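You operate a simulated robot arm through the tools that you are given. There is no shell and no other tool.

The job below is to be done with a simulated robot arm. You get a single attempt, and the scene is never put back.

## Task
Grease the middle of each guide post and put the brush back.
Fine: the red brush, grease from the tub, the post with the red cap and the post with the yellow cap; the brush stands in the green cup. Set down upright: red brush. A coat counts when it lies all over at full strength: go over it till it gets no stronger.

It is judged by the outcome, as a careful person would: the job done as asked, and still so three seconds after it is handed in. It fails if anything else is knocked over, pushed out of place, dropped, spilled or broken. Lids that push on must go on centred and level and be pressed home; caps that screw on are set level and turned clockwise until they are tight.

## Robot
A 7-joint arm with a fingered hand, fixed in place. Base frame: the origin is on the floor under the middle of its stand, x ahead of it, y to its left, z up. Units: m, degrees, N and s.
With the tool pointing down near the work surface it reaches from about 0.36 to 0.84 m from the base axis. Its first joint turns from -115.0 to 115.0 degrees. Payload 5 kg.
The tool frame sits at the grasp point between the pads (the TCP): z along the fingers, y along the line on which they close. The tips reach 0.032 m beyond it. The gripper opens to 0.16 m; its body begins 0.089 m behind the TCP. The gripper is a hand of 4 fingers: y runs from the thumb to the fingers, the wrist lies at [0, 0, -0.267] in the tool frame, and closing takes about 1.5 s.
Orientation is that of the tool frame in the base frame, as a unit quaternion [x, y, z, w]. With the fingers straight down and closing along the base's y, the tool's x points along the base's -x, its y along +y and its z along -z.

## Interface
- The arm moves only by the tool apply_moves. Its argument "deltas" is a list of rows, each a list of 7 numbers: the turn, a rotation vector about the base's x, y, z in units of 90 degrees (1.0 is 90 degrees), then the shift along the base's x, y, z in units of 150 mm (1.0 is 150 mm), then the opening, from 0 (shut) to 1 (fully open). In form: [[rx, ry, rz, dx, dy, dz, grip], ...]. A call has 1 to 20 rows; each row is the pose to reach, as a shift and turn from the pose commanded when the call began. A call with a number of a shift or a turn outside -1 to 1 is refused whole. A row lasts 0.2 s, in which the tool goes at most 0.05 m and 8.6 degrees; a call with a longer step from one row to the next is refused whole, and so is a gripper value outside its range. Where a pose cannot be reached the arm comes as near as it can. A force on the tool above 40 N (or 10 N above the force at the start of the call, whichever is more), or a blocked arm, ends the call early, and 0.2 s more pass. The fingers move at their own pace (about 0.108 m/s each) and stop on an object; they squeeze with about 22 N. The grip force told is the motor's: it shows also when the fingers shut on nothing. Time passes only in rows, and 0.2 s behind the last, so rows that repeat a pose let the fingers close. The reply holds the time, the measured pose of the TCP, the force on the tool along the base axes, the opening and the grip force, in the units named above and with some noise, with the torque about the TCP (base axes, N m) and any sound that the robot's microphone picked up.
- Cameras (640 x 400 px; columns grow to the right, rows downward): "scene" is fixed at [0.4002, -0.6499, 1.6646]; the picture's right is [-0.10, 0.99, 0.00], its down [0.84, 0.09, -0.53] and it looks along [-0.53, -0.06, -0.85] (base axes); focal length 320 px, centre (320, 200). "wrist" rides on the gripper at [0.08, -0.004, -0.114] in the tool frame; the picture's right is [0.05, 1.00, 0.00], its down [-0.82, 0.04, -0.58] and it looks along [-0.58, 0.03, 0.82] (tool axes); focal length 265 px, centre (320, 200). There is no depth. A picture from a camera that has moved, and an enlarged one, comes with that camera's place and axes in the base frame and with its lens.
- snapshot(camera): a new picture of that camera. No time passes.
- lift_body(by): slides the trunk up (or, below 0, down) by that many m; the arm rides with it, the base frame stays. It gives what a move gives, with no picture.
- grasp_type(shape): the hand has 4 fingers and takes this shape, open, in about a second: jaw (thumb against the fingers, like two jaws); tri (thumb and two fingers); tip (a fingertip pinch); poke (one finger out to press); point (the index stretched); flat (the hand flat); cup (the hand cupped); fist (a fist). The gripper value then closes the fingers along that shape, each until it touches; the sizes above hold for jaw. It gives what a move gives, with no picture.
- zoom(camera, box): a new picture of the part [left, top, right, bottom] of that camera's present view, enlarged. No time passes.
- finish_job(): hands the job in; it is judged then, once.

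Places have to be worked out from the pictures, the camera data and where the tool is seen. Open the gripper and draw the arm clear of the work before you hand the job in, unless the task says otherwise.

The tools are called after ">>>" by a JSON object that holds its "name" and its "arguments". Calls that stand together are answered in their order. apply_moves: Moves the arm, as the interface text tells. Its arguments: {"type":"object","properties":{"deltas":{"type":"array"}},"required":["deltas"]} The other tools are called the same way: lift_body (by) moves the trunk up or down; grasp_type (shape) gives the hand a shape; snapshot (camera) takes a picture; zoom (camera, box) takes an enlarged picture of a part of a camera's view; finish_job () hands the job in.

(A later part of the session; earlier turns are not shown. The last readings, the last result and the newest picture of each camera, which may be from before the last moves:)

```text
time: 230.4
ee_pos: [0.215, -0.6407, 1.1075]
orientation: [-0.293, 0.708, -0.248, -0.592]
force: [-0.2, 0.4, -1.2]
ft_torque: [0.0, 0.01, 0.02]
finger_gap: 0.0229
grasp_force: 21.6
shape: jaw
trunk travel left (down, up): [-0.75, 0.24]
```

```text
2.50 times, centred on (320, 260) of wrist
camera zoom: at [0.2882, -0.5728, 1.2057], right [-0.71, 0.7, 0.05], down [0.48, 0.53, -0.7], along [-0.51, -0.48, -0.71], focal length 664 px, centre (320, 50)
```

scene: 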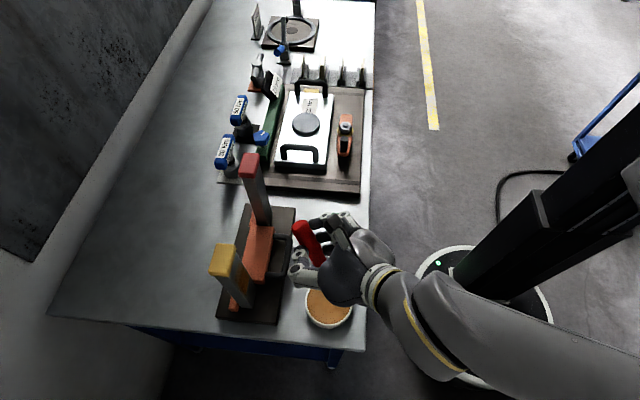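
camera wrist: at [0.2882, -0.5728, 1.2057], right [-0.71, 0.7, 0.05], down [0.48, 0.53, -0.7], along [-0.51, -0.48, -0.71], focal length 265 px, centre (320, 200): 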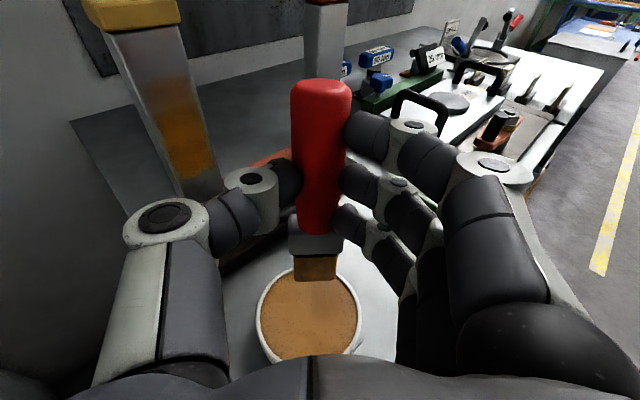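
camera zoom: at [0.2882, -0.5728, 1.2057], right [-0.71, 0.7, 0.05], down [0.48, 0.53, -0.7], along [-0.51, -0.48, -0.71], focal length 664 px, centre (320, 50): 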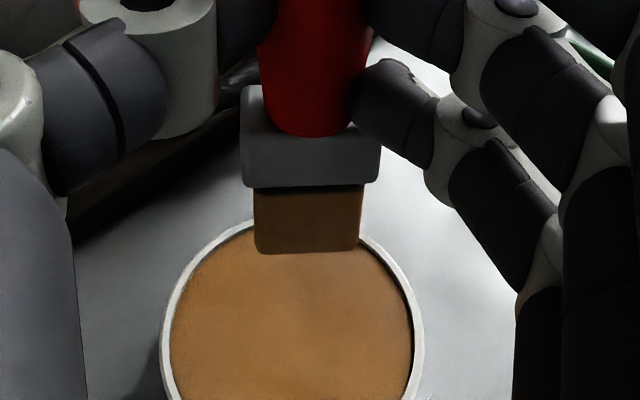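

The view shows the strong band (z 1.015–1.09) and the faint part above very clearly. Now I'll return to the diagonal pose with the freshly loaded brush: trunk up, tilt back, yaw back.

>>> {"name": "lift_body", "arguments": {"by": 0.2}}

>>> {"name": "apply_moves", "arguments": {"deltas": [[0.063, -0.063, 0, -0.04, 0.01, -0.1, 0], [0.125, -0.126, 0, -0.08, 0.02, -0.2, 0], [0.188, -0.189, 0, -0.12, 0.03, -0.3, 0], [0.251, -0.252, 0, -0.16, 0.04, -0.4, 0], [0.313, -0.315, 0, -0.2, 0.05, -0.5, 0], [0.376, -0.378, 0, -0.24, 0.06, -0.6, 0], [0.439, -0.441, 0, -0.28, 0.07, -0.7, 0], [0.501, -0.504, 0, -0.32, 0.08, -0.8, 0], [0.564, -0.567, 0, -0.36, 0.09, -0.9, 0], [0.627, -0.63, 0, -0.42, 0.1, -1.0, 0], [0.627, -0.63, 0, -0.42, 0.1, -1.0, 0]]}}

>>> {"name": "apply_moves", "arguments": {"deltas": [[0, 0, -0.09, 0, 0, 0, 0], [0, 0, -0.18, 0, 0, 0, 0], [0, 0, -0.27, 0, 0, 0, 0], [0, 0, -0.36, 0, 0, 0, 0], [0, 0, -0.45, 0, 0, 0, 0], [0, 0, -0.54, 0, 0, 0, 0], [0, 0, -0.63, 0, 0, 0, 0], [0, 0, -0.72, 0, 0, 0, 0], [0, 0, -0.81, 0, 0, 0, 0], [0, 0, -0.9, 0, 0, 0, 0], [0, 0, -0.97, 0, -0.05, 0, 0], [0, 0, -1.0, 0, -0.1, 0, 0], [0, 0, -1.0, 0, -0.2, 0, 0]]}}

>>> {"name": "zoom", "arguments": {"camera": "wrist", "box": [220, 190, 400, 370]}}

```text
time: 232.6
ee_pos: [0.217, -0.6401, 1.3064]
orientation: [-0.293, 0.709, -0.248, -0.592]
force: [0.5, -0.5, -1.3]
ft_torque: [0.02, -0.02, 0.03]
finger_gap: 0.0229
grasp_force: 22.2
shape: jaw
trunk travel left (down, up): [-0.95, 0.04]
```

```text
time: 235.0
ee_pos: [0.1554, -0.6257, 1.1566]
orientation: [-0.381, 0.924, -0.001, 0.004]
force: [1.3, 0.6, -0.8]
ft_torque: [-0.02, 0.04, -0.01]
finger_gap: 0.0229
grasp_force: 21.8
shape: jaw
trunk travel left (down, up): [-0.95, 0.04]
```

```text
time: 237.8
ee_pos: [0.1529, -0.6566, 1.1562]
orientation: [0.386, 0.922, -0.003, 0.001]
force: [-0.7, 0.1, -0.9]
ft_torque: [0.04, 0.01, -0.01]
finger_gap: 0.0229
grasp_force: 22.6
shape: jaw
trunk travel left (down, up): [-0.95, 0.04]
```

```text
2.22 times, centred on (310, 280) of wrist
camera zoom: at [0.0938, -0.6001, 1.2694], right [0.67, 0.74, 0.0], down [0.6, -0.55, 0.58], along [0.43, -0.39, -0.81], focal length 590 px, centre (342, 22)
```

zoom: 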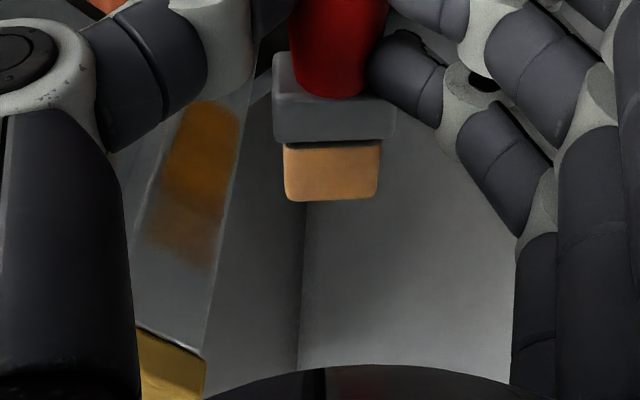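

The brush slid about 5 mm into the grip, so contact will come slightly further out. I'll approach the upper part again carefully.

>>> {"name": "apply_moves", "arguments": {"deltas": [[0, 0, 0, 0, -0.1, -0.15, 0], [0, 0, 0, -0.03, -0.2, -0.34, 0], [0, 0, 0, -0.03, -0.33, -0.34, 0], [0, 0, 0, -0.03, -0.45, -0.34, 0], [0, 0, 0, -0.03, -0.49, -0.34, 0], [0, 0, 0, -0.03, -0.49, -0.34, 0]]}}

>>> {"name": "apply_moves", "arguments": {"deltas": [[0, 0, 0, 0, -0.02, 0, 0], [0, 0, 0, 0, -0.035, 0, 0]]}}

```text
time: 239.2
ee_pos: [0.1475, -0.7285, 1.1054]
orientation: [0.385, 0.923, -0.002, 0.001]
force: [-0.7, -0.5, -0.3]
ft_torque: [0.01, 0.0, -0.05]
finger_gap: 0.0231
grasp_force: 21.9
shape: jaw
trunk travel left (down, up): [-0.95, 0.04]
```

```text
time: 239.8
ee_pos: [0.1473, -0.7338, 1.105]
orientation: [0.385, 0.923, -0.002, 0.001]
force: [-0.3, -0.2, -1.5]
ft_torque: [0.05, 0.0, 0.01]
finger_gap: 0.0229
grasp_force: 22.5
shape: jaw
trunk travel left (down, up): [-0.95, 0.04]
```

>>> {"name": "apply_moves", "arguments": {"deltas": [[0, 0, 0, 0, -0.02, 0, 0], [0, 0, 0, 0, -0.027, 0, 0]]}}

```text
time: 240.4
ee_pos: [0.1485, -0.7371, 1.1059]
orientation: [0.385, 0.923, -0.002, 0.001]
force: [-1.1, 5.2, -0.2]
ft_torque: [0.15, 0.02, 0.22]
finger_gap: 0.0229
grasp_force: 22.1
shape: jaw
trunk travel left (down, up): [-0.95, 0.04]
```

Contact at y -0.737 (5 N). I'll ease off 1.5 mm and sweep the upper band a few times.

>>> {"name": "apply_moves", "arguments": {"deltas": [[0, 0, 0, 0, 0.01, 0, 0], [0, 0, 0, 0.05, 0.01, 0, 0], [0, 0, 0, 0.1, 0.01, 0, 0], [0, 0, 0, 0.14, 0.01, 0, 0], [0, 0, 0, 0.1, 0.01, 0, 0], [0, 0, 0, 0.05, 0.01, 0, 0], [0, 0, 0, -0.03, 0.01, 0, 0], [0, 0, 0, -0.03, 0.01, 0.06, 0], [0, 0, 0, 0.03, 0.01, 0.06, 0], [0, 0, 0, 0.09, 0.01, 0.06, 0], [0, 0, 0, 0.14, 0.01, 0.06, 0], [0, 0, 0, 0.09, 0.01, 0.06, 0], [0, 0, 0, 0.03, 0.01, 0.06, 0], [0, 0, 0, -0.03, 0.01, 0.06, 0]]}}

>>> {"name": "apply_moves", "arguments": {"deltas": [[0, 0, 0, 0.02, 0.1, 0.05, 0], [0, 0, 0, 0.05, 0.25, 0.1, 0], [0, 0, 0, 0.05, 0.4, 0.2, 0], [0, 0, 0, 0.05, 0.48, 0.3, 0], [0, 0, 0, 0.05, 0.48, 0.3, 0]]}}

>>> {"name": "zoom", "arguments": {"camera": "wrist", "box": [200, 190, 340, 340]}}

>>> {"name": "zoom", "arguments": {"camera": "scene", "box": [235, 255, 275, 315]}}

```text
time: 243.4
ee_pos: [0.1418, -0.736, 1.1146]
orientation: [0.385, 0.923, -0.003, 0.0]
force: [1.1, 0.9, -0.9]
ft_torque: [0.04, 0.01, 0.02]
finger_gap: 0.0225
grasp_force: 22.6
shape: jaw
trunk travel left (down, up): [-0.95, 0.04]
```

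```text
time: 244.6
ee_pos: [0.1504, -0.6642, 1.1599]
orientation: [0.385, 0.923, -0.002, 0.001]
force: [0.0, 0.0, -1.4]
ft_torque: [0.01, 0.01, 0.01]
finger_gap: 0.0227
grasp_force: 22.5
shape: jaw
trunk travel left (down, up): [-0.95, 0.04]
```

```text
2.67 times, centred on (270, 265) of wrist
camera zoom: at [0.0922, -0.6086, 1.2729], right [0.67, 0.74, 0.0], down [0.6, -0.55, 0.58], along [0.43, -0.39, -0.81], focal length 708 px, centre (453, 27)
```

zoom: 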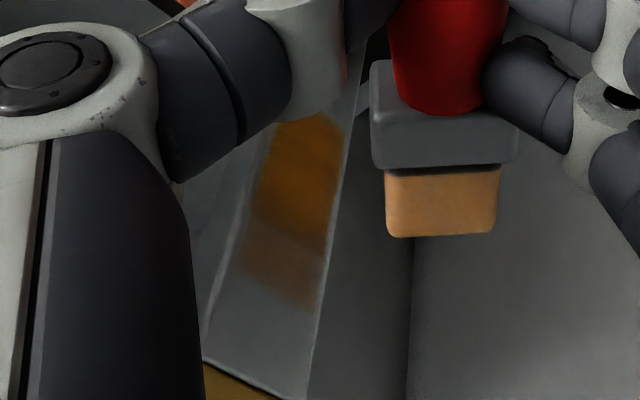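

```text
6.67 times, centred on (255, 285) of scene
camera zoom: at [0.4002, -0.6499, 1.6646], right [-0.1, 0.99, 0.0], down [0.84, 0.09, -0.53], along [-0.53, -0.06, -0.85], focal length 2137 px, centre (753, -367)
```

zoom: 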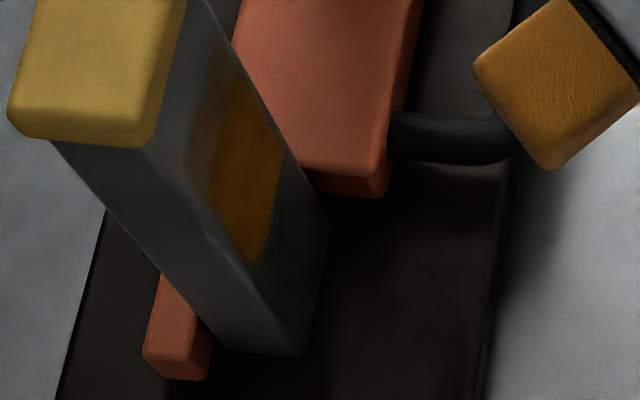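

The top part remains faint and ends near z 1.11. I'll test even higher, TCP z 1.13–1.14, to see whether that row strengthens or the coat continues upward.

>>> {"name": "apply_moves", "arguments": {"deltas": [[0, 0, 0, 0, -0.15, -0.1, 0], [0, 0, 0, -0.03, -0.3, -0.16, 0], [0, 0, 0, -0.03, -0.45, -0.16, 0], [0, 0, 0, -0.03, -0.482, -0.16, 0], [0, 0, 0, 0.03, -0.482, -0.16, 0], [0, 0, 0, 0.08, -0.482, -0.16, 0], [0, 0, 0, 0.12, -0.482, -0.16, 0], [0, 0, 0, 0.06, -0.482, -0.16, 0], [0, 0, 0, 0, -0.482, -0.16, 0], [0, 0, 0, -0.04, -0.482, -0.16, 0], [0, 0, 0, 0.02, -0.482, -0.2, 0], [0, 0, 0, 0.08, -0.482, -0.2, 0], [0, 0, 0, 0.12, -0.482, -0.2, 0], [0, 0, 0, 0.06, -0.482, -0.2, 0], [0, 0, 0, -0.04, -0.482, -0.2, 0]]}}

>>> {"name": "apply_moves", "arguments": {"deltas": [[0, 0, 0, 0.02, 0.1, 0.05, 0], [0, 0, 0, 0.05, 0.25, 0.1, 0], [0, 0, 0, 0.05, 0.4, 0.15, 0], [0, 0, 0, 0.05, 0.48, 0.2, 0], [0, 0, 0, 0.05, 0.48, 0.2, 0]]}}

>>> {"name": "zoom", "arguments": {"camera": "wrist", "box": [200, 190, 340, 340]}}

>>> {"name": "zoom", "arguments": {"camera": "scene", "box": [235, 255, 275, 315]}}

```text
time: 247.8
ee_pos: [0.1456, -0.7369, 1.1295]
orientation: [0.386, 0.923, -0.002, 0.0]
force: [0.1, 0.7, -0.4]
ft_torque: [0.03, 0.01, 0.07]
finger_gap: 0.0224
grasp_force: 21.7
shape: jaw
trunk travel left (down, up): [-0.95, 0.04]
```

```text
time: 249.0
ee_pos: [0.1528, -0.664, 1.1594]
orientation: [0.385, 0.923, -0.002, 0.001]
force: [0.7, 0.4, -0.2]
ft_torque: [0.01, 0.01, -0.01]
finger_gap: 0.0224
grasp_force: 22.6
shape: jaw
trunk travel left (down, up): [-0.95, 0.04]
```

```text
2.67 times, centred on (270, 265) of wrist
camera zoom: at [0.0945, -0.609, 1.2723], right [0.67, 0.74, 0.0], down [0.6, -0.55, 0.58], along [0.43, -0.39, -0.81], focal length 708 px, centre (453, 27)
```

zoom: 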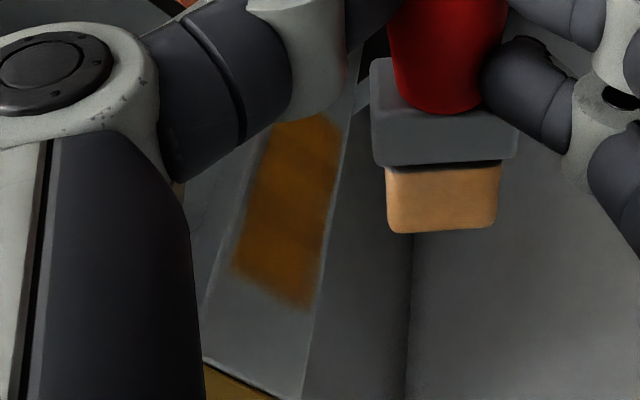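

```text
6.67 times, centred on (255, 285) of scene
camera zoom: at [0.4002, -0.6499, 1.6646], right [-0.1, 0.99, 0.0], down [0.84, 0.09, -0.53], along [-0.53, -0.06, -0.85], focal length 2137 px, centre (753, -367)
```

zoom: 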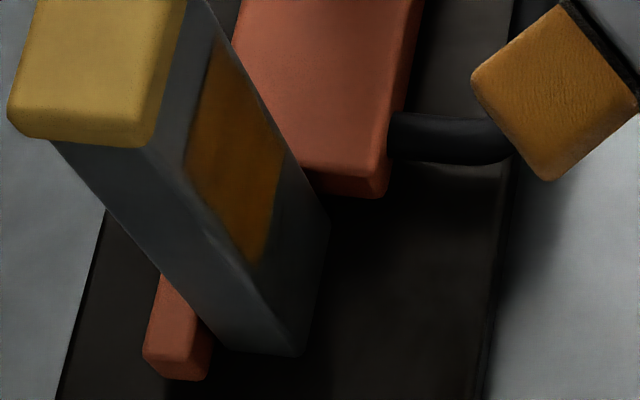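

Now the whole patch is uniformly strong from z 1.015 to 1.11 with a sharp end, so that is the zone. Only a strip of about 6 mm by the +x edge of this face is left; I'll sweep vertically along it.

>>> {"name": "apply_moves", "arguments": {"deltas": [[0, 0, 0, 0.08, -0.15, -0.1, 0], [0, 0, 0, 0.14, -0.3, -0.16, 0], [0, 0, 0, 0.14, -0.45, -0.16, 0], [0, 0, 0, 0.14, -0.484, -0.16, 0], [0, 0, 0, 0.18, -0.484, -0.16, 0], [0, 0, 0, 0.18, -0.484, -0.26, 0], [0, 0, 0, 0.18, -0.484, -0.36, 0], [0, 0, 0, 0.18, -0.484, -0.46, 0], [0, 0, 0, 0.18, -0.484, -0.56, 0], [0, 0, 0, 0.18, -0.484, -0.66, 0], [0, 0, 0, 0.18, -0.484, -0.74, 0], [0, 0, 0, 0.15, -0.484, -0.74, 0], [0, 0, 0, 0.15, -0.484, -0.64, 0], [0, 0, 0, 0.15, -0.484, -0.54, 0], [0, 0, 0, 0.15, -0.484, -0.44, 0], [0, 0, 0, 0.15, -0.484, -0.34, 0], [0, 0, 0, 0.15, -0.484, -0.24, 0], [0, 0, 0, 0.15, -0.484, -0.16, 0], [0, 0, 0, 0.19, -0.484, -0.16, 0], [0, 0, 0, 0.19, -0.484, -0.26, 0]]}}

>>> {"name": "apply_moves", "arguments": {"deltas": [[0, 0, 0, 0, 0, -0.1, 0], [0, 0, 0, 0, 0, -0.2, 0], [0, 0, 0, 0, 0, -0.3, 0], [0, 0, 0, 0, 0, -0.4, 0], [0, 0, 0, 0, 0, -0.48, 0], [0, 0, 0, -0.03, 0.1, -0.4, 0], [0, 0, 0, -0.1, 0.25, -0.25, 0], [0, 0, 0, -0.15, 0.4, -0.1, 0], [0, 0, 0, -0.15, 0.48, 0.1, 0], [0, 0, 0, -0.15, 0.48, 0.3, 0]]}}

>>> {"name": "zoom", "arguments": {"camera": "scene", "box": [235, 255, 275, 315]}}

>>> {"name": "zoom", "arguments": {"camera": "wrist", "box": [200, 190, 340, 340]}}

```text
time: 253.2
ee_pos: [0.1804, -0.7383, 1.1188]
orientation: [0.385, 0.923, -0.003, 0.001]
force: [-0.2, -1.7, 0.0]
ft_torque: [-0.02, -0.02, -0.03]
finger_gap: 0.0155
grasp_force: 22.2
shape: jaw
trunk travel left (down, up): [-0.95, 0.04]
```

```text
time: 255.4
ee_pos: [0.1587, -0.6638, 1.1662]
orientation: [0.385, 0.923, -0.002, 0.001]
force: [-0.3, -0.1, 0.1]
ft_torque: [0.0, 0.02, 0.02]
finger_gap: 0.0155
grasp_force: 22.3
shape: jaw
trunk travel left (down, up): [-0.95, 0.04]
```

```text
6.67 times, centred on (255, 285) of scene
camera zoom: at [0.4002, -0.6499, 1.6646], right [-0.1, 0.99, 0.0], down [0.84, 0.09, -0.53], along [-0.53, -0.06, -0.85], focal length 2137 px, centre (753, -367)
```

zoom: 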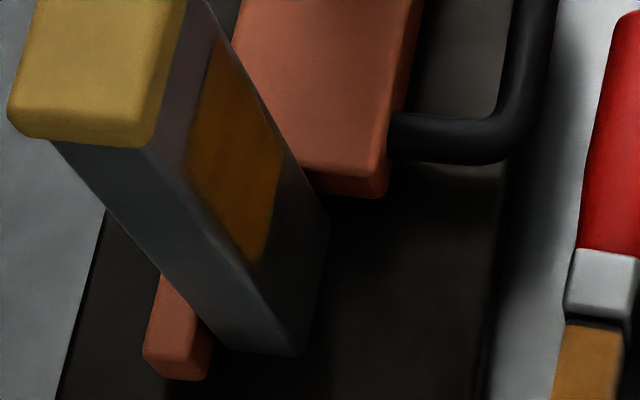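

```text
2.67 times, centred on (270, 265) of wrist
camera zoom: at [0.1003, -0.6088, 1.279], right [0.67, 0.74, 0.0], down [0.6, -0.55, 0.58], along [0.43, -0.39, -0.81], focal length 708 px, centre (453, 27)
```

zoom: 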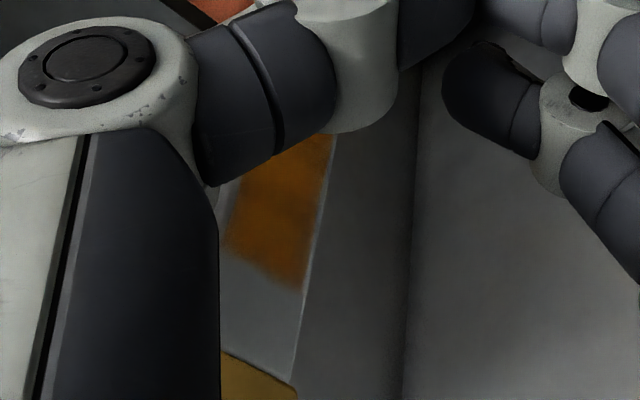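

The brush got knocked out of the grip again, most likely when its corner slipped past the +x edge and caught. I'll look at where it lies and whether anything else was disturbed.

>>> {"name": "snapshot", "arguments": {"camera": "scene"}}

>>> {"name": "zoom", "arguments": {"camera": "scene", "box": [240, 210, 380, 350]}}

>>> {"name": "snapshot", "arguments": {"camera": "wrist"}}

```text
taken
```

scene: 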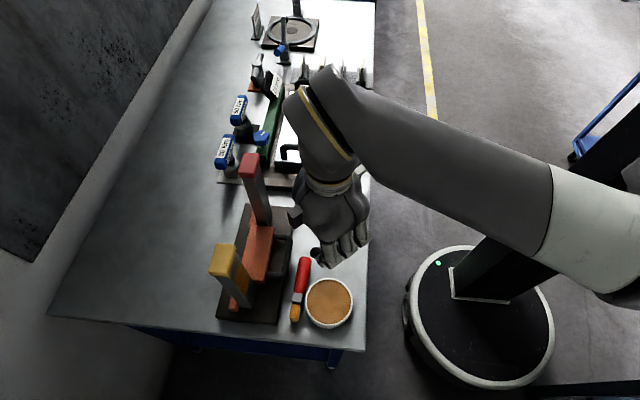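

```text
2.86 times, centred on (310, 280) of scene
camera zoom: at [0.4002, -0.6499, 1.6646], right [-0.1, 0.99, 0.0], down [0.84, 0.09, -0.53], along [-0.53, -0.06, -0.85], focal length 916 px, centre (349, -29)
```

zoom: 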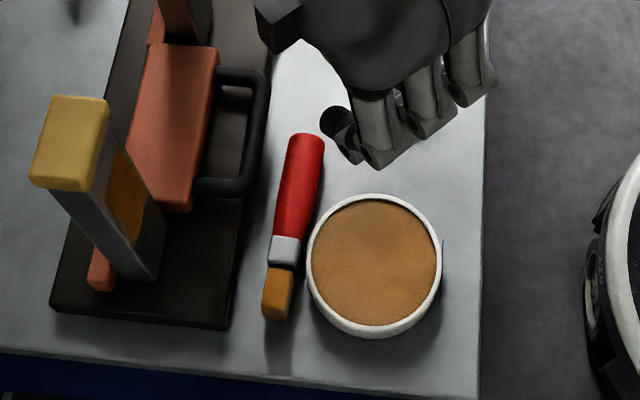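

```text
taken
camera wrist: at [0.1003, -0.6088, 1.279], right [0.67, 0.74, 0.0], down [0.6, -0.55, 0.58], along [0.43, -0.39, -0.81], focal length 265 px, centre (320, 200)
```

wrist: 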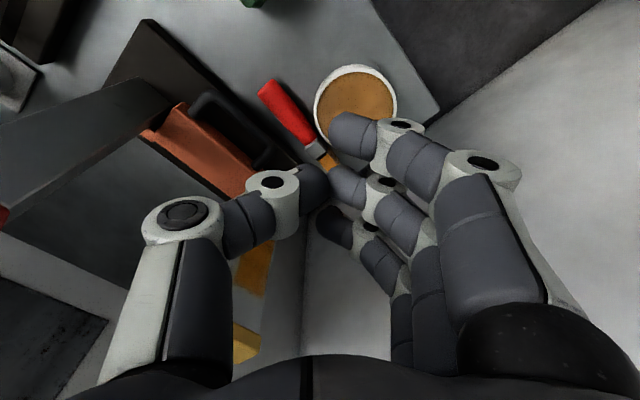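

The brush lies along x between plate and tub, nothing else moved. I'll recover it as before: turn the hand straight, open it, and push the handle end toward +x with the thumb.

>>> {"name": "apply_moves", "arguments": {"deltas": [[0, 0, 0.09, 0, 0, 0, 0.2], [0, 0, 0.18, -0.05, 0, 0, 0.5], [0, 0, 0.27, -0.1, 0, 0, 0.8], [0, 0, 0.36, -0.2, 0.05, 0, 1], [0, 0, 0.45, -0.3, 0.1, 0, 1], [0, 0, 0.505, -0.4, 0.15, 0, 1], [0, 0, 0.505, -0.5, 0.2, 0, 1], [0, 0, 0.505, -0.5, 0.24, 0, 1]]}}

>>> {"name": "snapshot", "arguments": {"camera": "wrist"}}

>>> {"name": "zoom", "arguments": {"camera": "wrist", "box": [140, 40, 400, 240]}}

```text
time: 257.2
ee_pos: [0.0832, -0.6298, 1.1653]
orientation: [-0.001, 1.0, -0.002, 0.002]
force: [0.3, 0.1, 0.7]
ft_torque: [0.03, 0.01, 0.0]
finger_gap: 0.1598
grasp_force: 0.0
shape: jaw
trunk travel left (down, up): [-0.95, 0.04]
```

```text
taken
camera wrist: at [0.0042, -0.6324, 1.2794], right [-0.06, 1.0, 0.0], down [0.81, 0.05, 0.58], along [0.58, 0.03, -0.81], focal length 265 px, centre (320, 200)
```

wrist: 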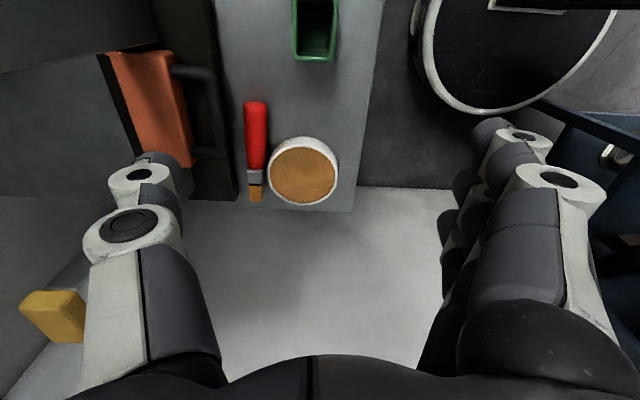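

```text
2.00 times, centred on (270, 140) of wrist
camera zoom: at [0.0042, -0.6324, 1.2794], right [-0.06, 1.0, 0.0], down [0.81, 0.05, 0.58], along [0.58, 0.03, -0.81], focal length 531 px, centre (420, 320)
```

zoom: 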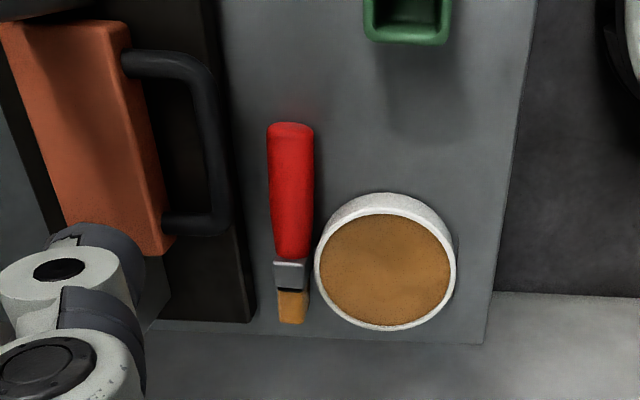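

The brush runs from about (0.115, -0.717) to (0.277, -0.728). I'll lower the open hand so the thumb sits just behind the handle end.

>>> {"name": "apply_moves", "arguments": {"deltas": [[0, 0, 0, 0, 0.06, -0.25, 1], [0, 0, 0, 0, 0.06, -0.5, 1], [0, 0, 0, 0, 0.06, -0.75, 1], [0, 0, 0, 0, 0.06, -1.0, 1], [0, 0, 0, 0, 0.06, -1.0, 1]]}}

>>> {"name": "apply_moves", "arguments": {"deltas": [[0, 0, 0, 0, 0, -0.15, 1], [0, 0, 0, 0, 0, -0.3, 1], [0, 0, 0, 0, 0, -0.45, 1], [0, 0, 0, 0, 0, -0.47, 1]]}}

>>> {"name": "snapshot", "arguments": {"camera": "wrist"}}

>>> {"name": "zoom", "arguments": {"camera": "scene", "box": [240, 200, 390, 350]}}

```text
time: 258.4
ee_pos: [0.0842, -0.6199, 1.0164]
orientation: [-0.001, 1.0, -0.002, 0.002]
force: [0.7, 0.5, 0.3]
ft_torque: [-0.01, -0.03, -0.01]
finger_gap: 0.1596
grasp_force: 0.2
shape: jaw
trunk travel left (down, up): [-0.95, 0.04]
```

```text
time: 259.4
ee_pos: [0.0838, -0.6183, 0.9447]
orientation: [-0.001, 1.0, -0.002, 0.001]
force: [0.1, 0.2, -0.1]
ft_torque: [-0.04, 0.01, -0.01]
finger_gap: 0.16
grasp_force: 0.0
shape: jaw
trunk travel left (down, up): [-0.95, 0.04]
```

```text
taken
camera wrist: at [0.0034, -0.6228, 1.0586], right [-0.05, 1.0, 0.0], down [0.81, 0.05, 0.58], along [0.58, 0.03, -0.81], focal length 265 px, centre (320, 200)
```

wrist: 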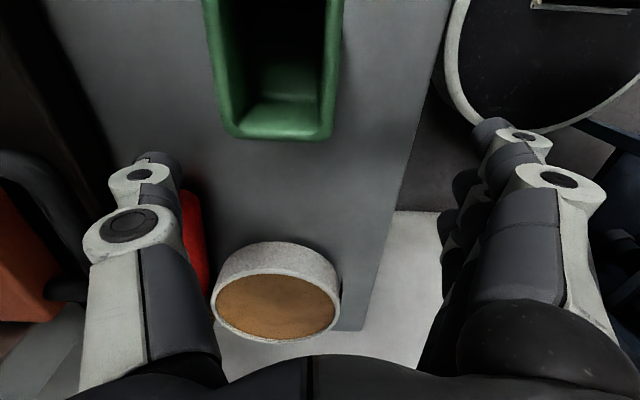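

```text
2.67 times, centred on (315, 275) of scene
camera zoom: at [0.4002, -0.6499, 1.6646], right [-0.1, 0.99, 0.0], down [0.84, 0.09, -0.53], along [-0.53, -0.06, -0.85], focal length 855 px, centre (333, 0)
```

zoom: 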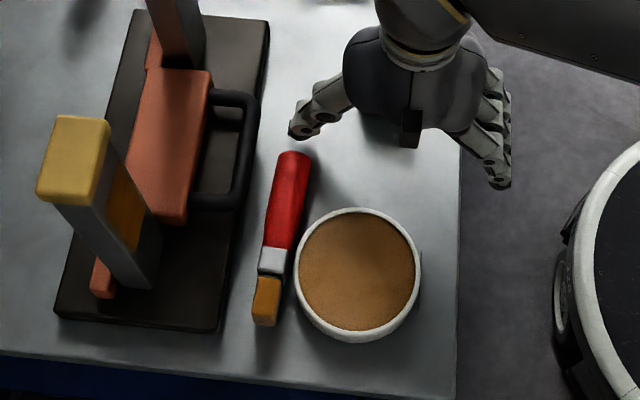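

The thumb tip is right behind the handle end. I'll push slowly toward +x by about 55 mm of brush travel.

>>> {"name": "apply_moves", "arguments": {"deltas": [[0, 0, 0, 0.06, 0, 0, 1], [0, 0, 0, 0.12, 0, 0, 1], [0, 0, 0, 0.17, 0, 0, 1], [0, 0, 0, 0.22, 0, 0, 1], [0, 0, 0, 0.27, 0, 0, 1], [0, 0, 0, 0.27, 0, 0, 1]]}}

>>> {"name": "zoom", "arguments": {"camera": "scene", "box": [240, 200, 390, 350]}}

```text
time: 260.8
ee_pos: [0.125, -0.6198, 0.9458]
orientation: [-0.001, 1.0, -0.002, 0.002]
force: [-0.4, -0.2, 0.0]
ft_torque: [0.0, 0.0, -0.03]
finger_gap: 0.1599
grasp_force: 0.1
shape: jaw
trunk travel left (down, up): [-0.95, 0.04]
```

```text
2.67 times, centred on (315, 275) of scene
camera zoom: at [0.4002, -0.6499, 1.6646], right [-0.1, 0.99, 0.0], down [0.84, 0.09, -0.53], along [-0.53, -0.06, -0.85], focal length 855 px, centre (333, 0)
```

zoom: 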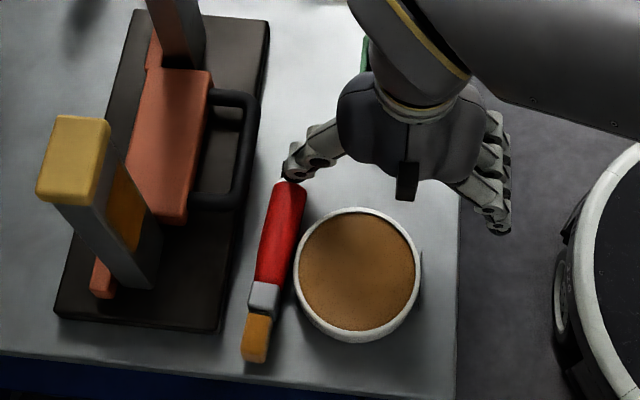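

It slides well, with the bristles turning slightly toward the plate. I'll continue another 35 mm.

>>> {"name": "apply_moves", "arguments": {"deltas": [[0, 0, 0, 0.05, 0, 0, 1], [0, 0, 0, 0.1, 0, 0, 1], [0, 0, 0, 0.15, 0, 0, 1], [0, 0, 0, 0.2, 0, 0, 1], [0, 0, 0, 0.23, 0, 0, 1], [0, 0, 0, 0.23, 0, 0, 1]]}}

>>> {"name": "zoom", "arguments": {"camera": "scene", "box": [240, 220, 390, 370]}}

```text
time: 262.2
ee_pos: [0.1589, -0.6212, 0.9443]
orientation: [-0.001, 1.0, -0.001, 0.002]
force: [0.5, 0.2, -1.1]
ft_torque: [-0.02, 0.02, -0.04]
finger_gap: 0.1596
grasp_force: 0.0
shape: jaw
trunk travel left (down, up): [-0.95, 0.04]
```

```text
2.67 times, centred on (315, 295) of scene
camera zoom: at [0.4002, -0.6499, 1.6646], right [-0.1, 0.99, 0.0], down [0.84, 0.09, -0.53], along [-0.53, -0.06, -0.85], focal length 855 px, centre (333, -53)
```

zoom: 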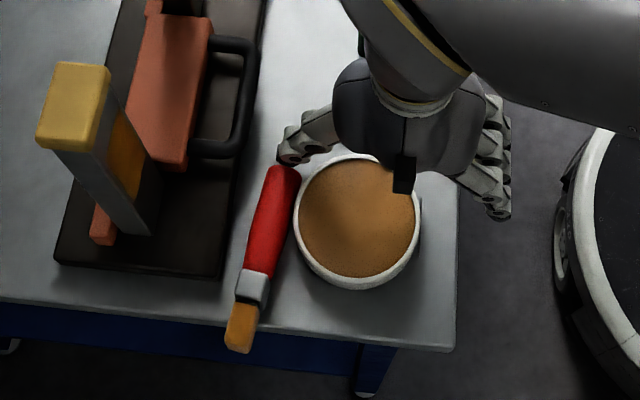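

The ferrule is now past the plate corner and tub, bristles overhanging. I'll raise, adjust the trunk slightly for best reach, and move above the bristle end with a narrow opening.

>>> {"name": "apply_moves", "arguments": {"deltas": [[0, 0, 0, -0.04, 0, 0.1, 1], [0, 0, 0, -0.04, 0, 0.35, 1], [0, 0, 0, -0.04, 0, 0.6, 1], [0, 0, 0, -0.04, 0, 0.85, 0.6], [0, 0, 0, -0.04, 0, 1.0, 0.3], [0, 0, 0, -0.04, 0, 1.0, 0.3]]}}

>>> {"name": "apply_moves", "arguments": {"deltas": [[0, 0, -0.03, 0.2, -0.12, 0.1, 0.3], [0, 0, -0.067, 0.4, -0.26, 0.2, 0.3], [0, 0, -0.067, 0.6, -0.42, 0.3, 0.3], [0, 0, -0.067, 0.8, -0.58, 0.4, 0.3], [0, 0, -0.067, 0.95, -0.72, 0.5, 0.3], [0, 0, -0.067, 0.95, -0.72, 0.5, 0.3]]}}

>>> {"name": "lift_body", "arguments": {"by": -0.08}}

>>> {"name": "snapshot", "arguments": {"camera": "wrist"}}

```text
time: 263.6
ee_pos: [0.1527, -0.6197, 1.0951]
orientation: [-0.001, 1.0, -0.002, 0.002]
force: [-0.1, 0.6, 0.3]
ft_torque: [0.01, -0.01, 0.04]
finger_gap: 0.0483
grasp_force: 0.0
shape: jaw
trunk travel left (down, up): [-0.95, 0.04]
```

```text
time: 265.0
ee_pos: [0.2953, -0.7276, 1.1696]
orientation: [0.051, 0.999, -0.002, 0.001]
force: [0.1, -0.4, -0.2]
ft_torque: [-0.01, -0.01, 0.02]
finger_gap: 0.0481
grasp_force: 0.0
shape: jaw
trunk travel left (down, up): [-0.95, 0.04]
```

```text
time: 266.1
ee_pos: [0.2954, -0.7275, 1.0907]
orientation: [0.052, 0.999, -0.001, 0.002]
force: [0.4, 0.0, -0.7]
ft_torque: [0.01, 0.02, -0.02]
finger_gap: 0.0485
grasp_force: 0.0
shape: jaw
trunk travel left (down, up): [-0.87, 0.12]
```

```text
taken
camera wrist: at [0.2151, -0.723, 1.2036], right [0.05, 1.0, 0.0], down [0.81, -0.04, 0.58], along [0.58, -0.03, -0.81], focal length 265 px, centre (320, 200)
```

wrist: 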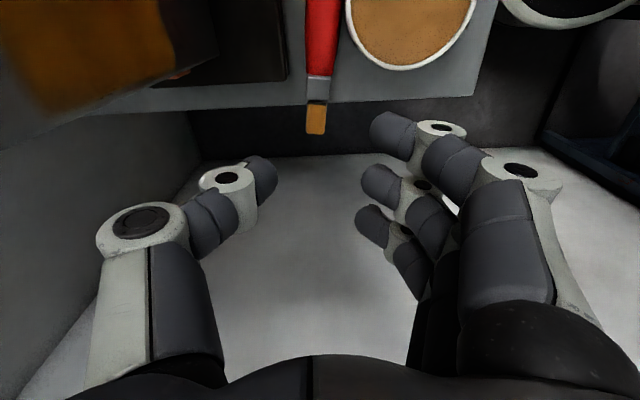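

The brush is aligned under the hand. I'll shift 12 mm to +x so the index clears the tub, and descend.

>>> {"name": "apply_moves", "arguments": {"deltas": [[0, 0, 0, 0.05, 0, -0.15, 0.3], [0, 0, 0, 0.08, 0, -0.35, 0.3], [0, 0, 0, 0.08, 0, -0.55, 0.3], [0, 0, 0, 0.08, 0, -0.75, 0.3], [0, 0, 0, 0.08, 0, -0.85, 0.3], [0, 0, 0, 0.08, 0, -0.85, 0.3]]}}

>>> {"name": "snapshot", "arguments": {"camera": "wrist"}}

```text
time: 267.5
ee_pos: [0.3084, -0.729, 0.962]
orientation: [0.051, 0.999, -0.002, 0.002]
force: [-0.1, 0.0, 1.0]
ft_torque: [0.03, -0.03, 0.0]
finger_gap: 0.0484
grasp_force: 0.2
shape: jaw
trunk travel left (down, up): [-0.87, 0.12]
```

```text
taken
camera wrist: at [0.2283, -0.7229, 1.0752], right [0.05, 1.0, 0.0], down [0.81, -0.04, 0.58], along [0.58, -0.03, -0.81], focal length 265 px, centre (320, 200)
```

wrist: 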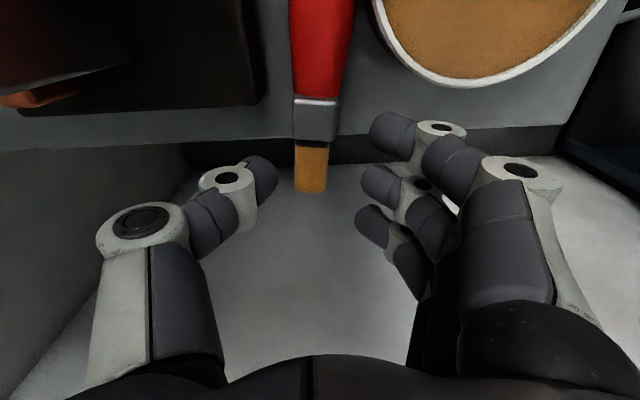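

The bristles are between thumb and middle finger. Lowering the last 2 cm and closing.

>>> {"name": "apply_moves", "arguments": {"deltas": [[0, 0, 0, 0, 0, -0.06, 0.3], [0, 0, 0, 0, 0, -0.13, 0.3], [0, 0, 0, 0, 0, -0.13, 0.25], [0, 0, 0, 0, 0, -0.13, 0.2], [0, 0, 0, 0, 0, -0.13, 0.15], [0, 0, 0, 0, 0, -0.13, 0.1], [0, 0, 0, 0, 0, -0.13, 0.05], [0, 0, 0, 0, 0, -0.13, 0], [0, 0, 0, 0, 0, -0.13, 0]]}}

>>> {"name": "snapshot", "arguments": {"camera": "wrist"}}

```text
time: 269.5
ee_pos: [0.3083, -0.7276, 0.9433]
orientation: [0.052, 0.999, -0.001, 0.001]
force: [-0.2, 0.3, 0.6]
ft_torque: [0.03, 0.04, -0.02]
finger_gap: 0.0086
grasp_force: 22.2
shape: jaw
trunk travel left (down, up): [-0.87, 0.12]
```

```text
taken
camera wrist: at [0.2276, -0.7227, 1.0559], right [0.05, 1.0, 0.0], down [0.81, -0.04, 0.58], along [0.58, -0.03, -0.81], focal length 265 px, centre (320, 200)
```

wrist: 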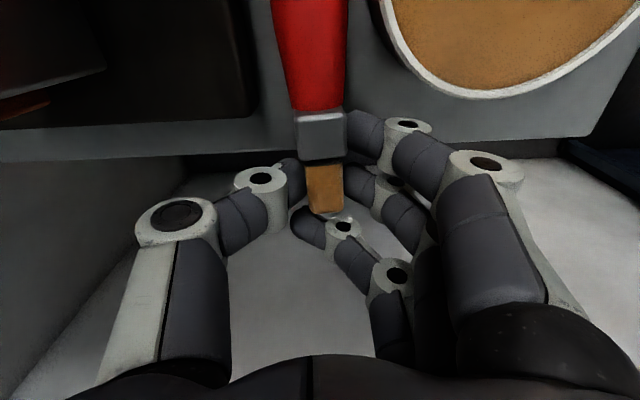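

The bristles are pinched (gap 9 mm, 22 N) with the index at the ferrule. Lifting slowly.

>>> {"name": "apply_moves", "arguments": {"deltas": [[0, 0, 0, 0, 0, 0.06, 0], [0, 0, 0, 0, 0, 0.14, 0], [0, 0, 0, 0, 0, 0.24, 0], [0, 0, 0, 0, 0.05, 0.36, 0], [0, 0, 0, -0.05, 0.1, 0.5, 0], [0, 0, 0, -0.1, 0.2, 0.7, 0], [0, 0, 0, -0.2, 0.35, 0.9, 0], [0, 0, 0, -0.3, 0.5, 1.0, 0], [0, 0, 0, -0.3, 0.5, 1.0, 0]]}}

>>> {"name": "snapshot", "arguments": {"camera": "wrist"}}

>>> {"name": "snapshot", "arguments": {"camera": "scene"}}

```text
time: 271.5
ee_pos: [0.2632, -0.6546, 1.0929]
orientation: [0.052, 0.999, -0.002, 0.002]
force: [-0.1, -0.3, -1.2]
ft_torque: [0.01, -0.06, 0.0]
finger_gap: 0.0086
grasp_force: 22.0
shape: jaw
trunk travel left (down, up): [-0.87, 0.12]
```

```text
taken
camera wrist: at [0.1821, -0.6489, 1.2058], right [0.05, 1.0, 0.0], down [0.81, -0.04, 0.58], along [0.58, -0.03, -0.81], focal length 265 px, centre (320, 200)
```

wrist: 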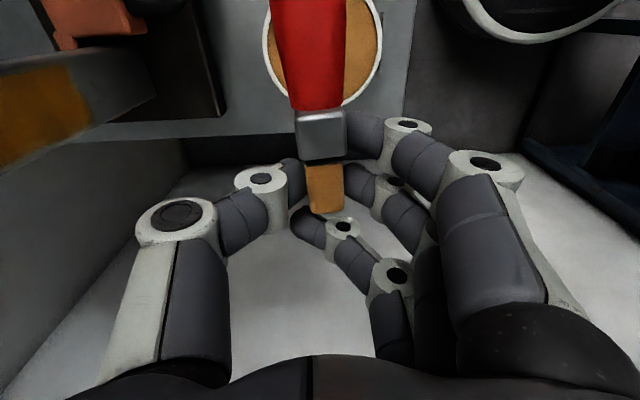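

```text
taken
```

scene: 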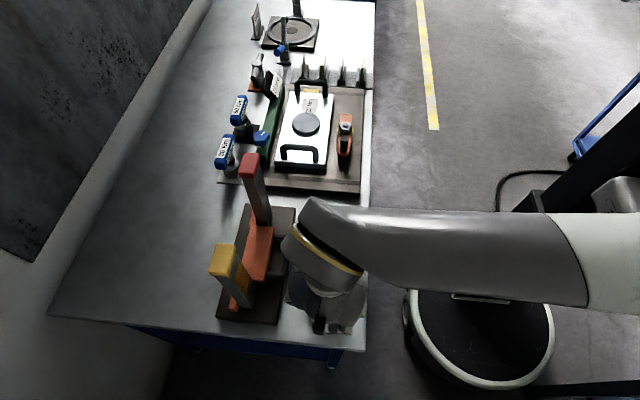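

Lifted fine. I'll carry it over the strip between cup and tub, yawing about 81°, so it can be laid with good clearance for re-gripping.

>>> {"name": "apply_moves", "arguments": {"deltas": [[0, 0, 0.08, -0.1, 0.04, 0, 0], [0, 0, 0.16, -0.2, 0.08, 0, 0], [0, 0, 0.24, -0.3, 0.12, 0, 0], [0, 0, 0.32, -0.4, 0.16, 0, 0], [0, 0, 0.4, -0.5, 0.2, 0, 0], [0, 0, 0.48, -0.6, 0.24, 0, 0], [0, 0, 0.56, -0.7, 0.27, 0, 0], [0, 0, 0.64, -0.8, 0.3, 0, 0], [0, 0, 0.72, -0.88, 0.31, 0, 0], [0, 0, 0.8, -0.93, 0.31, 0, 0], [0, 0, 0.88, -0.968, 0.31, 0, 0], [0, 0, 0.9, -0.968, 0.31, 0, 0], [0, 0, 0.9, -0.968, 0.31, 0, 0]]}}

>>> {"name": "snapshot", "arguments": {"camera": "wrist"}}

>>> {"name": "zoom", "arguments": {"camera": "scene", "box": [250, 180, 400, 330]}}

```text
time: 274.3
ee_pos: [0.1168, -0.6073, 1.0932]
orientation: [-0.609, 0.793, -0.001, 0.003]
force: [-0.8, 0.1, -1.3]
ft_torque: [0.05, -0.02, 0.0]
finger_gap: 0.0083
grasp_force: 22.3
shape: jaw
trunk travel left (down, up): [-0.87, 0.12]
```

```text
taken
camera wrist: at [0.1005, -0.6855, 1.2062], right [-0.98, 0.21, 0.0], down [0.17, 0.8, 0.58], along [0.12, 0.57, -0.81], focal length 265 px, centre (320, 200)
```

wrist: 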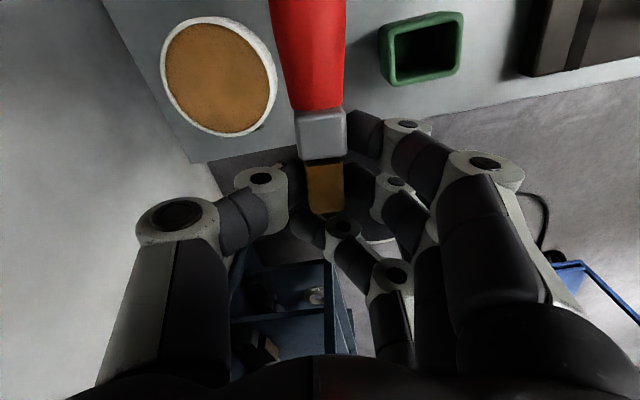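

```text
2.67 times, centred on (325, 255) of scene
camera zoom: at [0.4002, -0.6499, 1.6646], right [-0.1, 0.99, 0.0], down [0.84, 0.09, -0.53], along [-0.53, -0.06, -0.85], focal length 855 px, centre (307, 53)
```

zoom: 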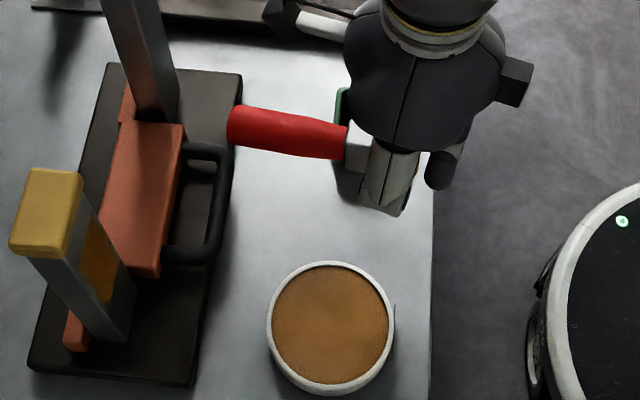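

The brush is positioned above the strip. I'll lower it in stages, gently at the end.

>>> {"name": "apply_moves", "arguments": {"deltas": [[0, 0, 0, 0, 0, -0.2, 0], [0, 0, 0, 0, 0, -0.4, 0], [0, 0, 0, 0, 0, -0.6, 0], [0, 0, 0, 0, 0, -0.8, 0], [0, 0, 0, 0, 0, -0.9, 0], [0, 0, 0, 0, 0, -0.9, 0]]}}

>>> {"name": "apply_moves", "arguments": {"deltas": [[0, 0, 0, 0, 0, -0.03, 0], [0, 0, 0, 0, 0, -0.05, 0]]}}

>>> {"name": "snapshot", "arguments": {"camera": "wrist"}}

>>> {"name": "zoom", "arguments": {"camera": "scene", "box": [250, 180, 400, 330]}}

```text
time: 275.7
ee_pos: [0.1166, -0.6059, 0.9598]
orientation: [-0.61, 0.793, 0.0, 0.003]
force: [-0.1, 0.0, -0.6]
ft_torque: [0.06, 0.01, 0.02]
finger_gap: 0.0082
grasp_force: 22.0
shape: jaw
trunk travel left (down, up): [-0.87, 0.12]
```

```text
time: 276.3
ee_pos: [0.1176, -0.6064, 0.9511]
orientation: [-0.609, 0.793, -0.001, 0.003]
force: [-0.8, 0.1, -0.1]
ft_torque: [0.07, 0.0, -0.01]
finger_gap: 0.0083
grasp_force: 22.1
shape: jaw
trunk travel left (down, up): [-0.87, 0.12]
```

```text
taken
camera wrist: at [0.1004, -0.6853, 1.064], right [-0.98, 0.21, 0.0], down [0.17, 0.8, 0.58], along [0.12, 0.57, -0.81], focal length 265 px, centre (320, 200)
```

wrist: 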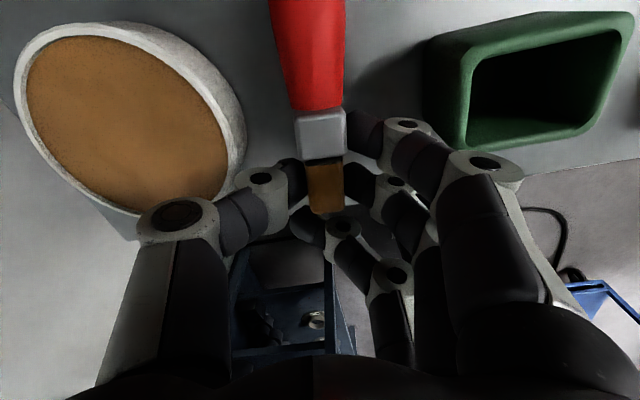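

```text
2.67 times, centred on (325, 255) of scene
camera zoom: at [0.4002, -0.6499, 1.6646], right [-0.1, 0.99, 0.0], down [0.84, 0.09, -0.53], along [-0.53, -0.06, -0.85], focal length 855 px, centre (307, 53)
```

zoom: 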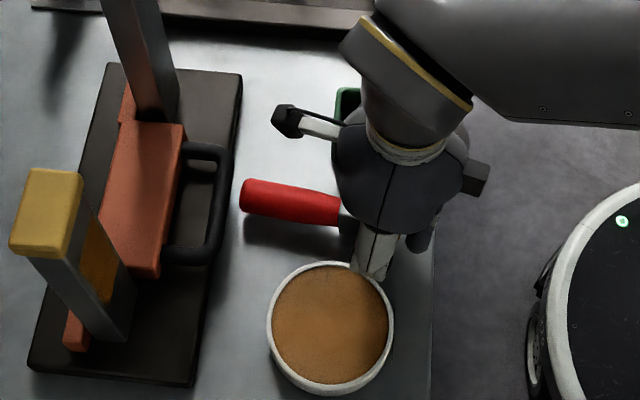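

No contact yet; a few more millimetres down.

>>> {"name": "apply_moves", "arguments": {"deltas": [[0, 0, 0, 0, 0, -0.02, 0], [0, 0, 0, 0, 0, -0.04, 0]]}}

>>> {"name": "apply_moves", "arguments": {"deltas": [[0, 0, 0, 0, 0, -0.015, 0], [0, 0, 0, 0, 0, -0.02, 0]]}}

>>> {"name": "snapshot", "arguments": {"camera": "wrist"}}

```text
time: 276.9
ee_pos: [0.1175, -0.6068, 0.9435]
orientation: [-0.61, 0.793, 0.001, 0.002]
force: [-0.8, 0.7, -0.4]
ft_torque: [0.04, -0.03, -0.05]
finger_gap: 0.0085
grasp_force: 22.1
shape: jaw
trunk travel left (down, up): [-0.87, 0.12]
```

```text
time: 277.5
ee_pos: [0.1171, -0.6066, 0.9423]
orientation: [-0.609, 0.793, -0.002, 0.004]
force: [-0.7, 1.6, 2.7]
ft_torque: [-0.04, 0.08, 0.0]
finger_gap: 0.0084
grasp_force: 21.8
shape: jaw
trunk travel left (down, up): [-0.87, 0.12]
```

```text
taken
camera wrist: at [0.1006, -0.685, 1.0552], right [-0.98, 0.21, 0.0], down [0.17, 0.8, 0.58], along [0.12, 0.57, -0.81], focal length 265 px, centre (320, 200)
```

wrist: 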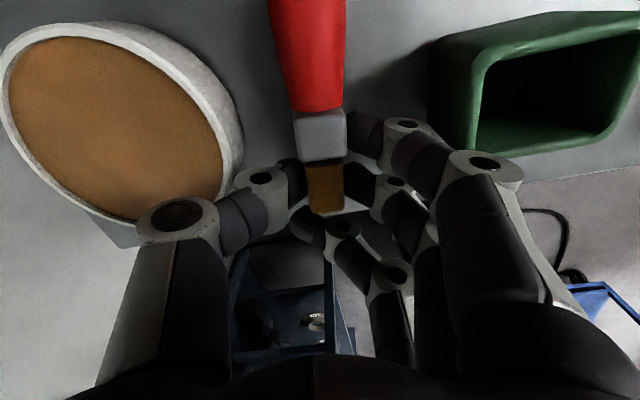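

Gentle contact with the table (2.7 N). I'll release it slowly and raise the hand.

>>> {"name": "apply_moves", "arguments": {"deltas": [[0, 0, 0, 0, 0, 0.01, 0.06], [0, 0, 0, 0, 0, 0.01, 0.1], [0, 0, 0, 0, 0, 0.01, 0.15], [0, 0, 0, 0, 0, 0.01, 0.2], [0, 0, 0, 0, 0, 0.01, 0.25], [0, 0, 0, 0, 0, 0.01, 0.25]]}}

>>> {"name": "apply_moves", "arguments": {"deltas": [[0, 0, 0, 0, 0, 0.15, 0.25], [0, 0, 0, 0, 0, 0.4, 0.25], [0, 0, 0, 0, 0, 0.65, 0.3], [0, 0, 0, 0, 0, 0.9, 0.37], [0, 0, 0, 0, -0.2, 0.97, 0.37], [0, 0, 0, 0, -0.4, 0.97, 0.37], [0, 0, 0, 0, -0.6, 0.97, 0.37], [0, 0, 0, 0, -0.6, 0.97, 0.37]]}}

>>> {"name": "snapshot", "arguments": {"camera": "wrist"}}

>>> {"name": "zoom", "arguments": {"camera": "scene", "box": [250, 180, 400, 330]}}

```text
time: 278.9
ee_pos: [0.1183, -0.6074, 0.9438]
orientation: [-0.61, 0.793, -0.001, 0.003]
force: [4.0, -0.1, 0.0]
ft_torque: [-0.01, 0.02, 0.06]
finger_gap: 0.0387
grasp_force: 0.1
shape: jaw
trunk travel left (down, up): [-0.87, 0.12]
```

```text
time: 280.7
ee_pos: [0.1162, -0.6968, 1.0893]
orientation: [-0.609, 0.793, -0.001, 0.002]
force: [-0.8, -0.6, -0.2]
ft_torque: [-0.01, 0.02, -0.01]
finger_gap: 0.0589
grasp_force: 0.0
shape: jaw
trunk travel left (down, up): [-0.87, 0.12]
```

```text
taken
camera wrist: at [0.1003, -0.7749, 1.2025], right [-0.98, 0.21, 0.0], down [0.17, 0.8, 0.58], along [0.12, 0.57, -0.81], focal length 265 px, centre (320, 200)
```

wrist: 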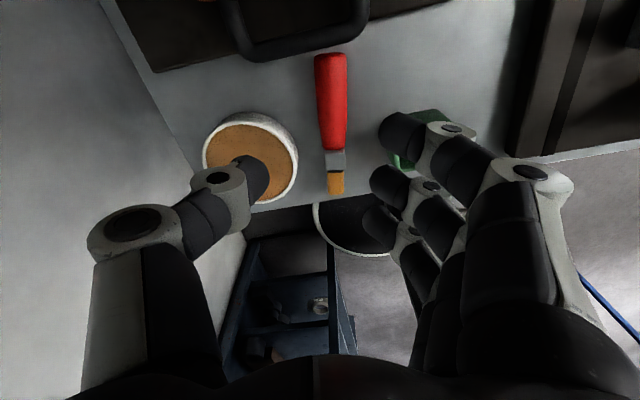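

```text
2.67 times, centred on (325, 255) of scene
camera zoom: at [0.4002, -0.6499, 1.6646], right [-0.1, 0.99, 0.0], down [0.84, 0.09, -0.53], along [-0.53, -0.06, -0.85], focal length 855 px, centre (307, 53)
```

zoom: 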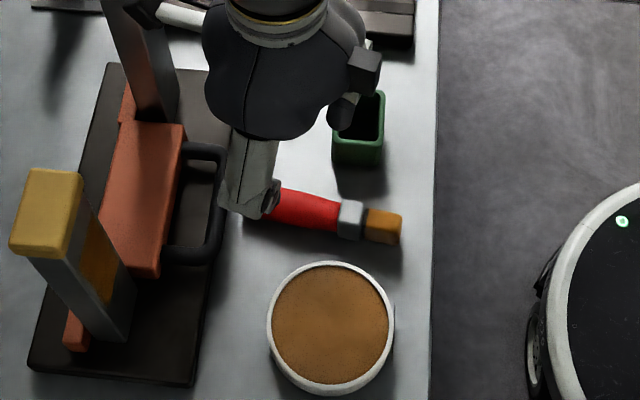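

The brush is laid out well. The cup is close on the finger side, so I'll line up with a slightly offset, narrow opening and check the clearance partway down.

>>> {"name": "apply_moves", "arguments": {"deltas": [[0, 0, 0.033, -0.03, 0.03, -0.2, 0.31], [0, 0, 0.033, -0.035, 0.032, -0.4, 0.31], [0, 0, 0.033, -0.035, 0.032, -0.6, 0.31], [0, 0, 0.033, -0.035, 0.032, -0.75, 0.31], [0, 0, 0.033, -0.035, 0.032, -0.75, 0.31]]}}

>>> {"name": "snapshot", "arguments": {"camera": "wrist"}}

>>> {"name": "zoom", "arguments": {"camera": "scene", "box": [260, 180, 380, 300]}}

```text
time: 281.9
ee_pos: [0.1124, -0.6933, 0.9759]
orientation: [-0.63, 0.777, 0.0, 0.002]
force: [0.1, 0.1, 0.0]
ft_torque: [0.0, 0.0, -0.01]
finger_gap: 0.0498
grasp_force: 0.1
shape: jaw
trunk travel left (down, up): [-0.87, 0.12]
```

```text
taken
camera wrist: at [0.0992, -0.7721, 1.089], right [-0.99, 0.16, 0.0], down [0.12, 0.8, 0.58], along [0.09, 0.57, -0.81], focal length 265 px, centre (320, 200)
```

wrist: 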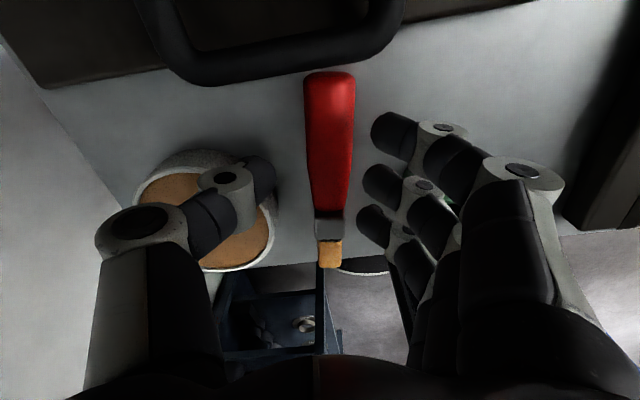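

```text
3.33 times, centred on (320, 240) of scene
camera zoom: at [0.4002, -0.6499, 1.6646], right [-0.1, 0.99, 0.0], down [0.84, 0.09, -0.53], along [-0.53, -0.06, -0.85], focal length 1068 px, centre (320, 67)
```

zoom: 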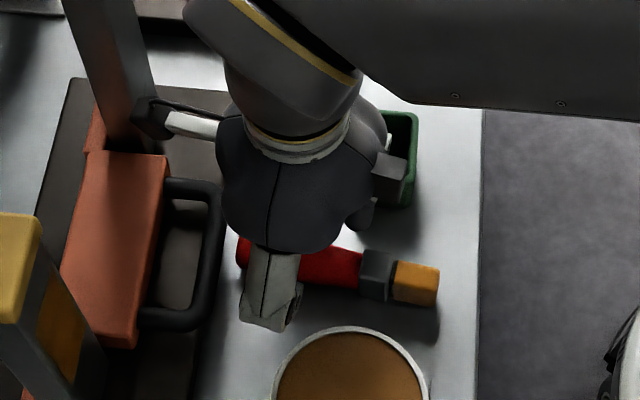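

Clearances look fine. I'll lower the rest and close, watching the force.

>>> {"name": "apply_moves", "arguments": {"deltas": [[0, 0, 0, 0, 0, -0.08, 0.31], [0, 0, 0, 0, 0, -0.16, 0.31], [0, 0, 0, 0, 0, -0.225, 0.31], [0, 0, 0, 0, 0, -0.225, 0.31]]}}

>>> {"name": "apply_moves", "arguments": {"deltas": [[0, 0, 0, 0, 0, 0, 0.26], [0, 0, 0, 0, 0, 0, 0.22], [0, 0, 0, 0, 0, 0, 0.18], [0, 0, 0, 0, 0, 0, 0.14], [0, 0, 0, 0, 0, 0, 0.1], [0, 0, 0, 0, 0, 0, 0.05], [0, 0, 0, 0, 0, 0, 0], [0, 0, 0, 0, 0, 0, 0]]}}

>>> {"name": "snapshot", "arguments": {"camera": "wrist"}}

```text
time: 282.9
ee_pos: [0.113, -0.6922, 0.9418]
orientation: [-0.63, 0.777, -0.001, 0.004]
force: [-0.9, -0.3, -0.7]
ft_torque: [-0.02, 0.01, 0.04]
finger_gap: 0.0502
grasp_force: 0.1
shape: jaw
trunk travel left (down, up): [-0.87, 0.12]
```

```text
time: 284.7
ee_pos: [0.1125, -0.6918, 0.9419]
orientation: [-0.63, 0.777, 0.0, 0.002]
force: [-0.8, -0.9, -0.2]
ft_torque: [0.0, -0.02, 0.01]
finger_gap: 0.0249
grasp_force: 22.4
shape: jaw
trunk travel left (down, up): [-0.87, 0.12]
```

```text
taken
camera wrist: at [0.0994, -0.7714, 1.0551], right [-0.99, 0.16, 0.0], down [0.12, 0.8, 0.58], along [0.09, 0.57, -0.81], focal length 265 px, centre (320, 200)
```

wrist: 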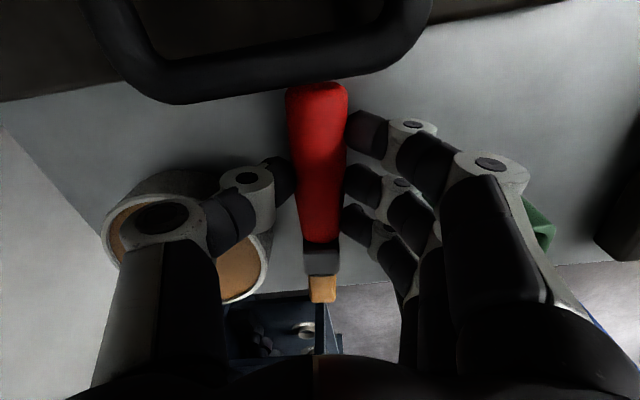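

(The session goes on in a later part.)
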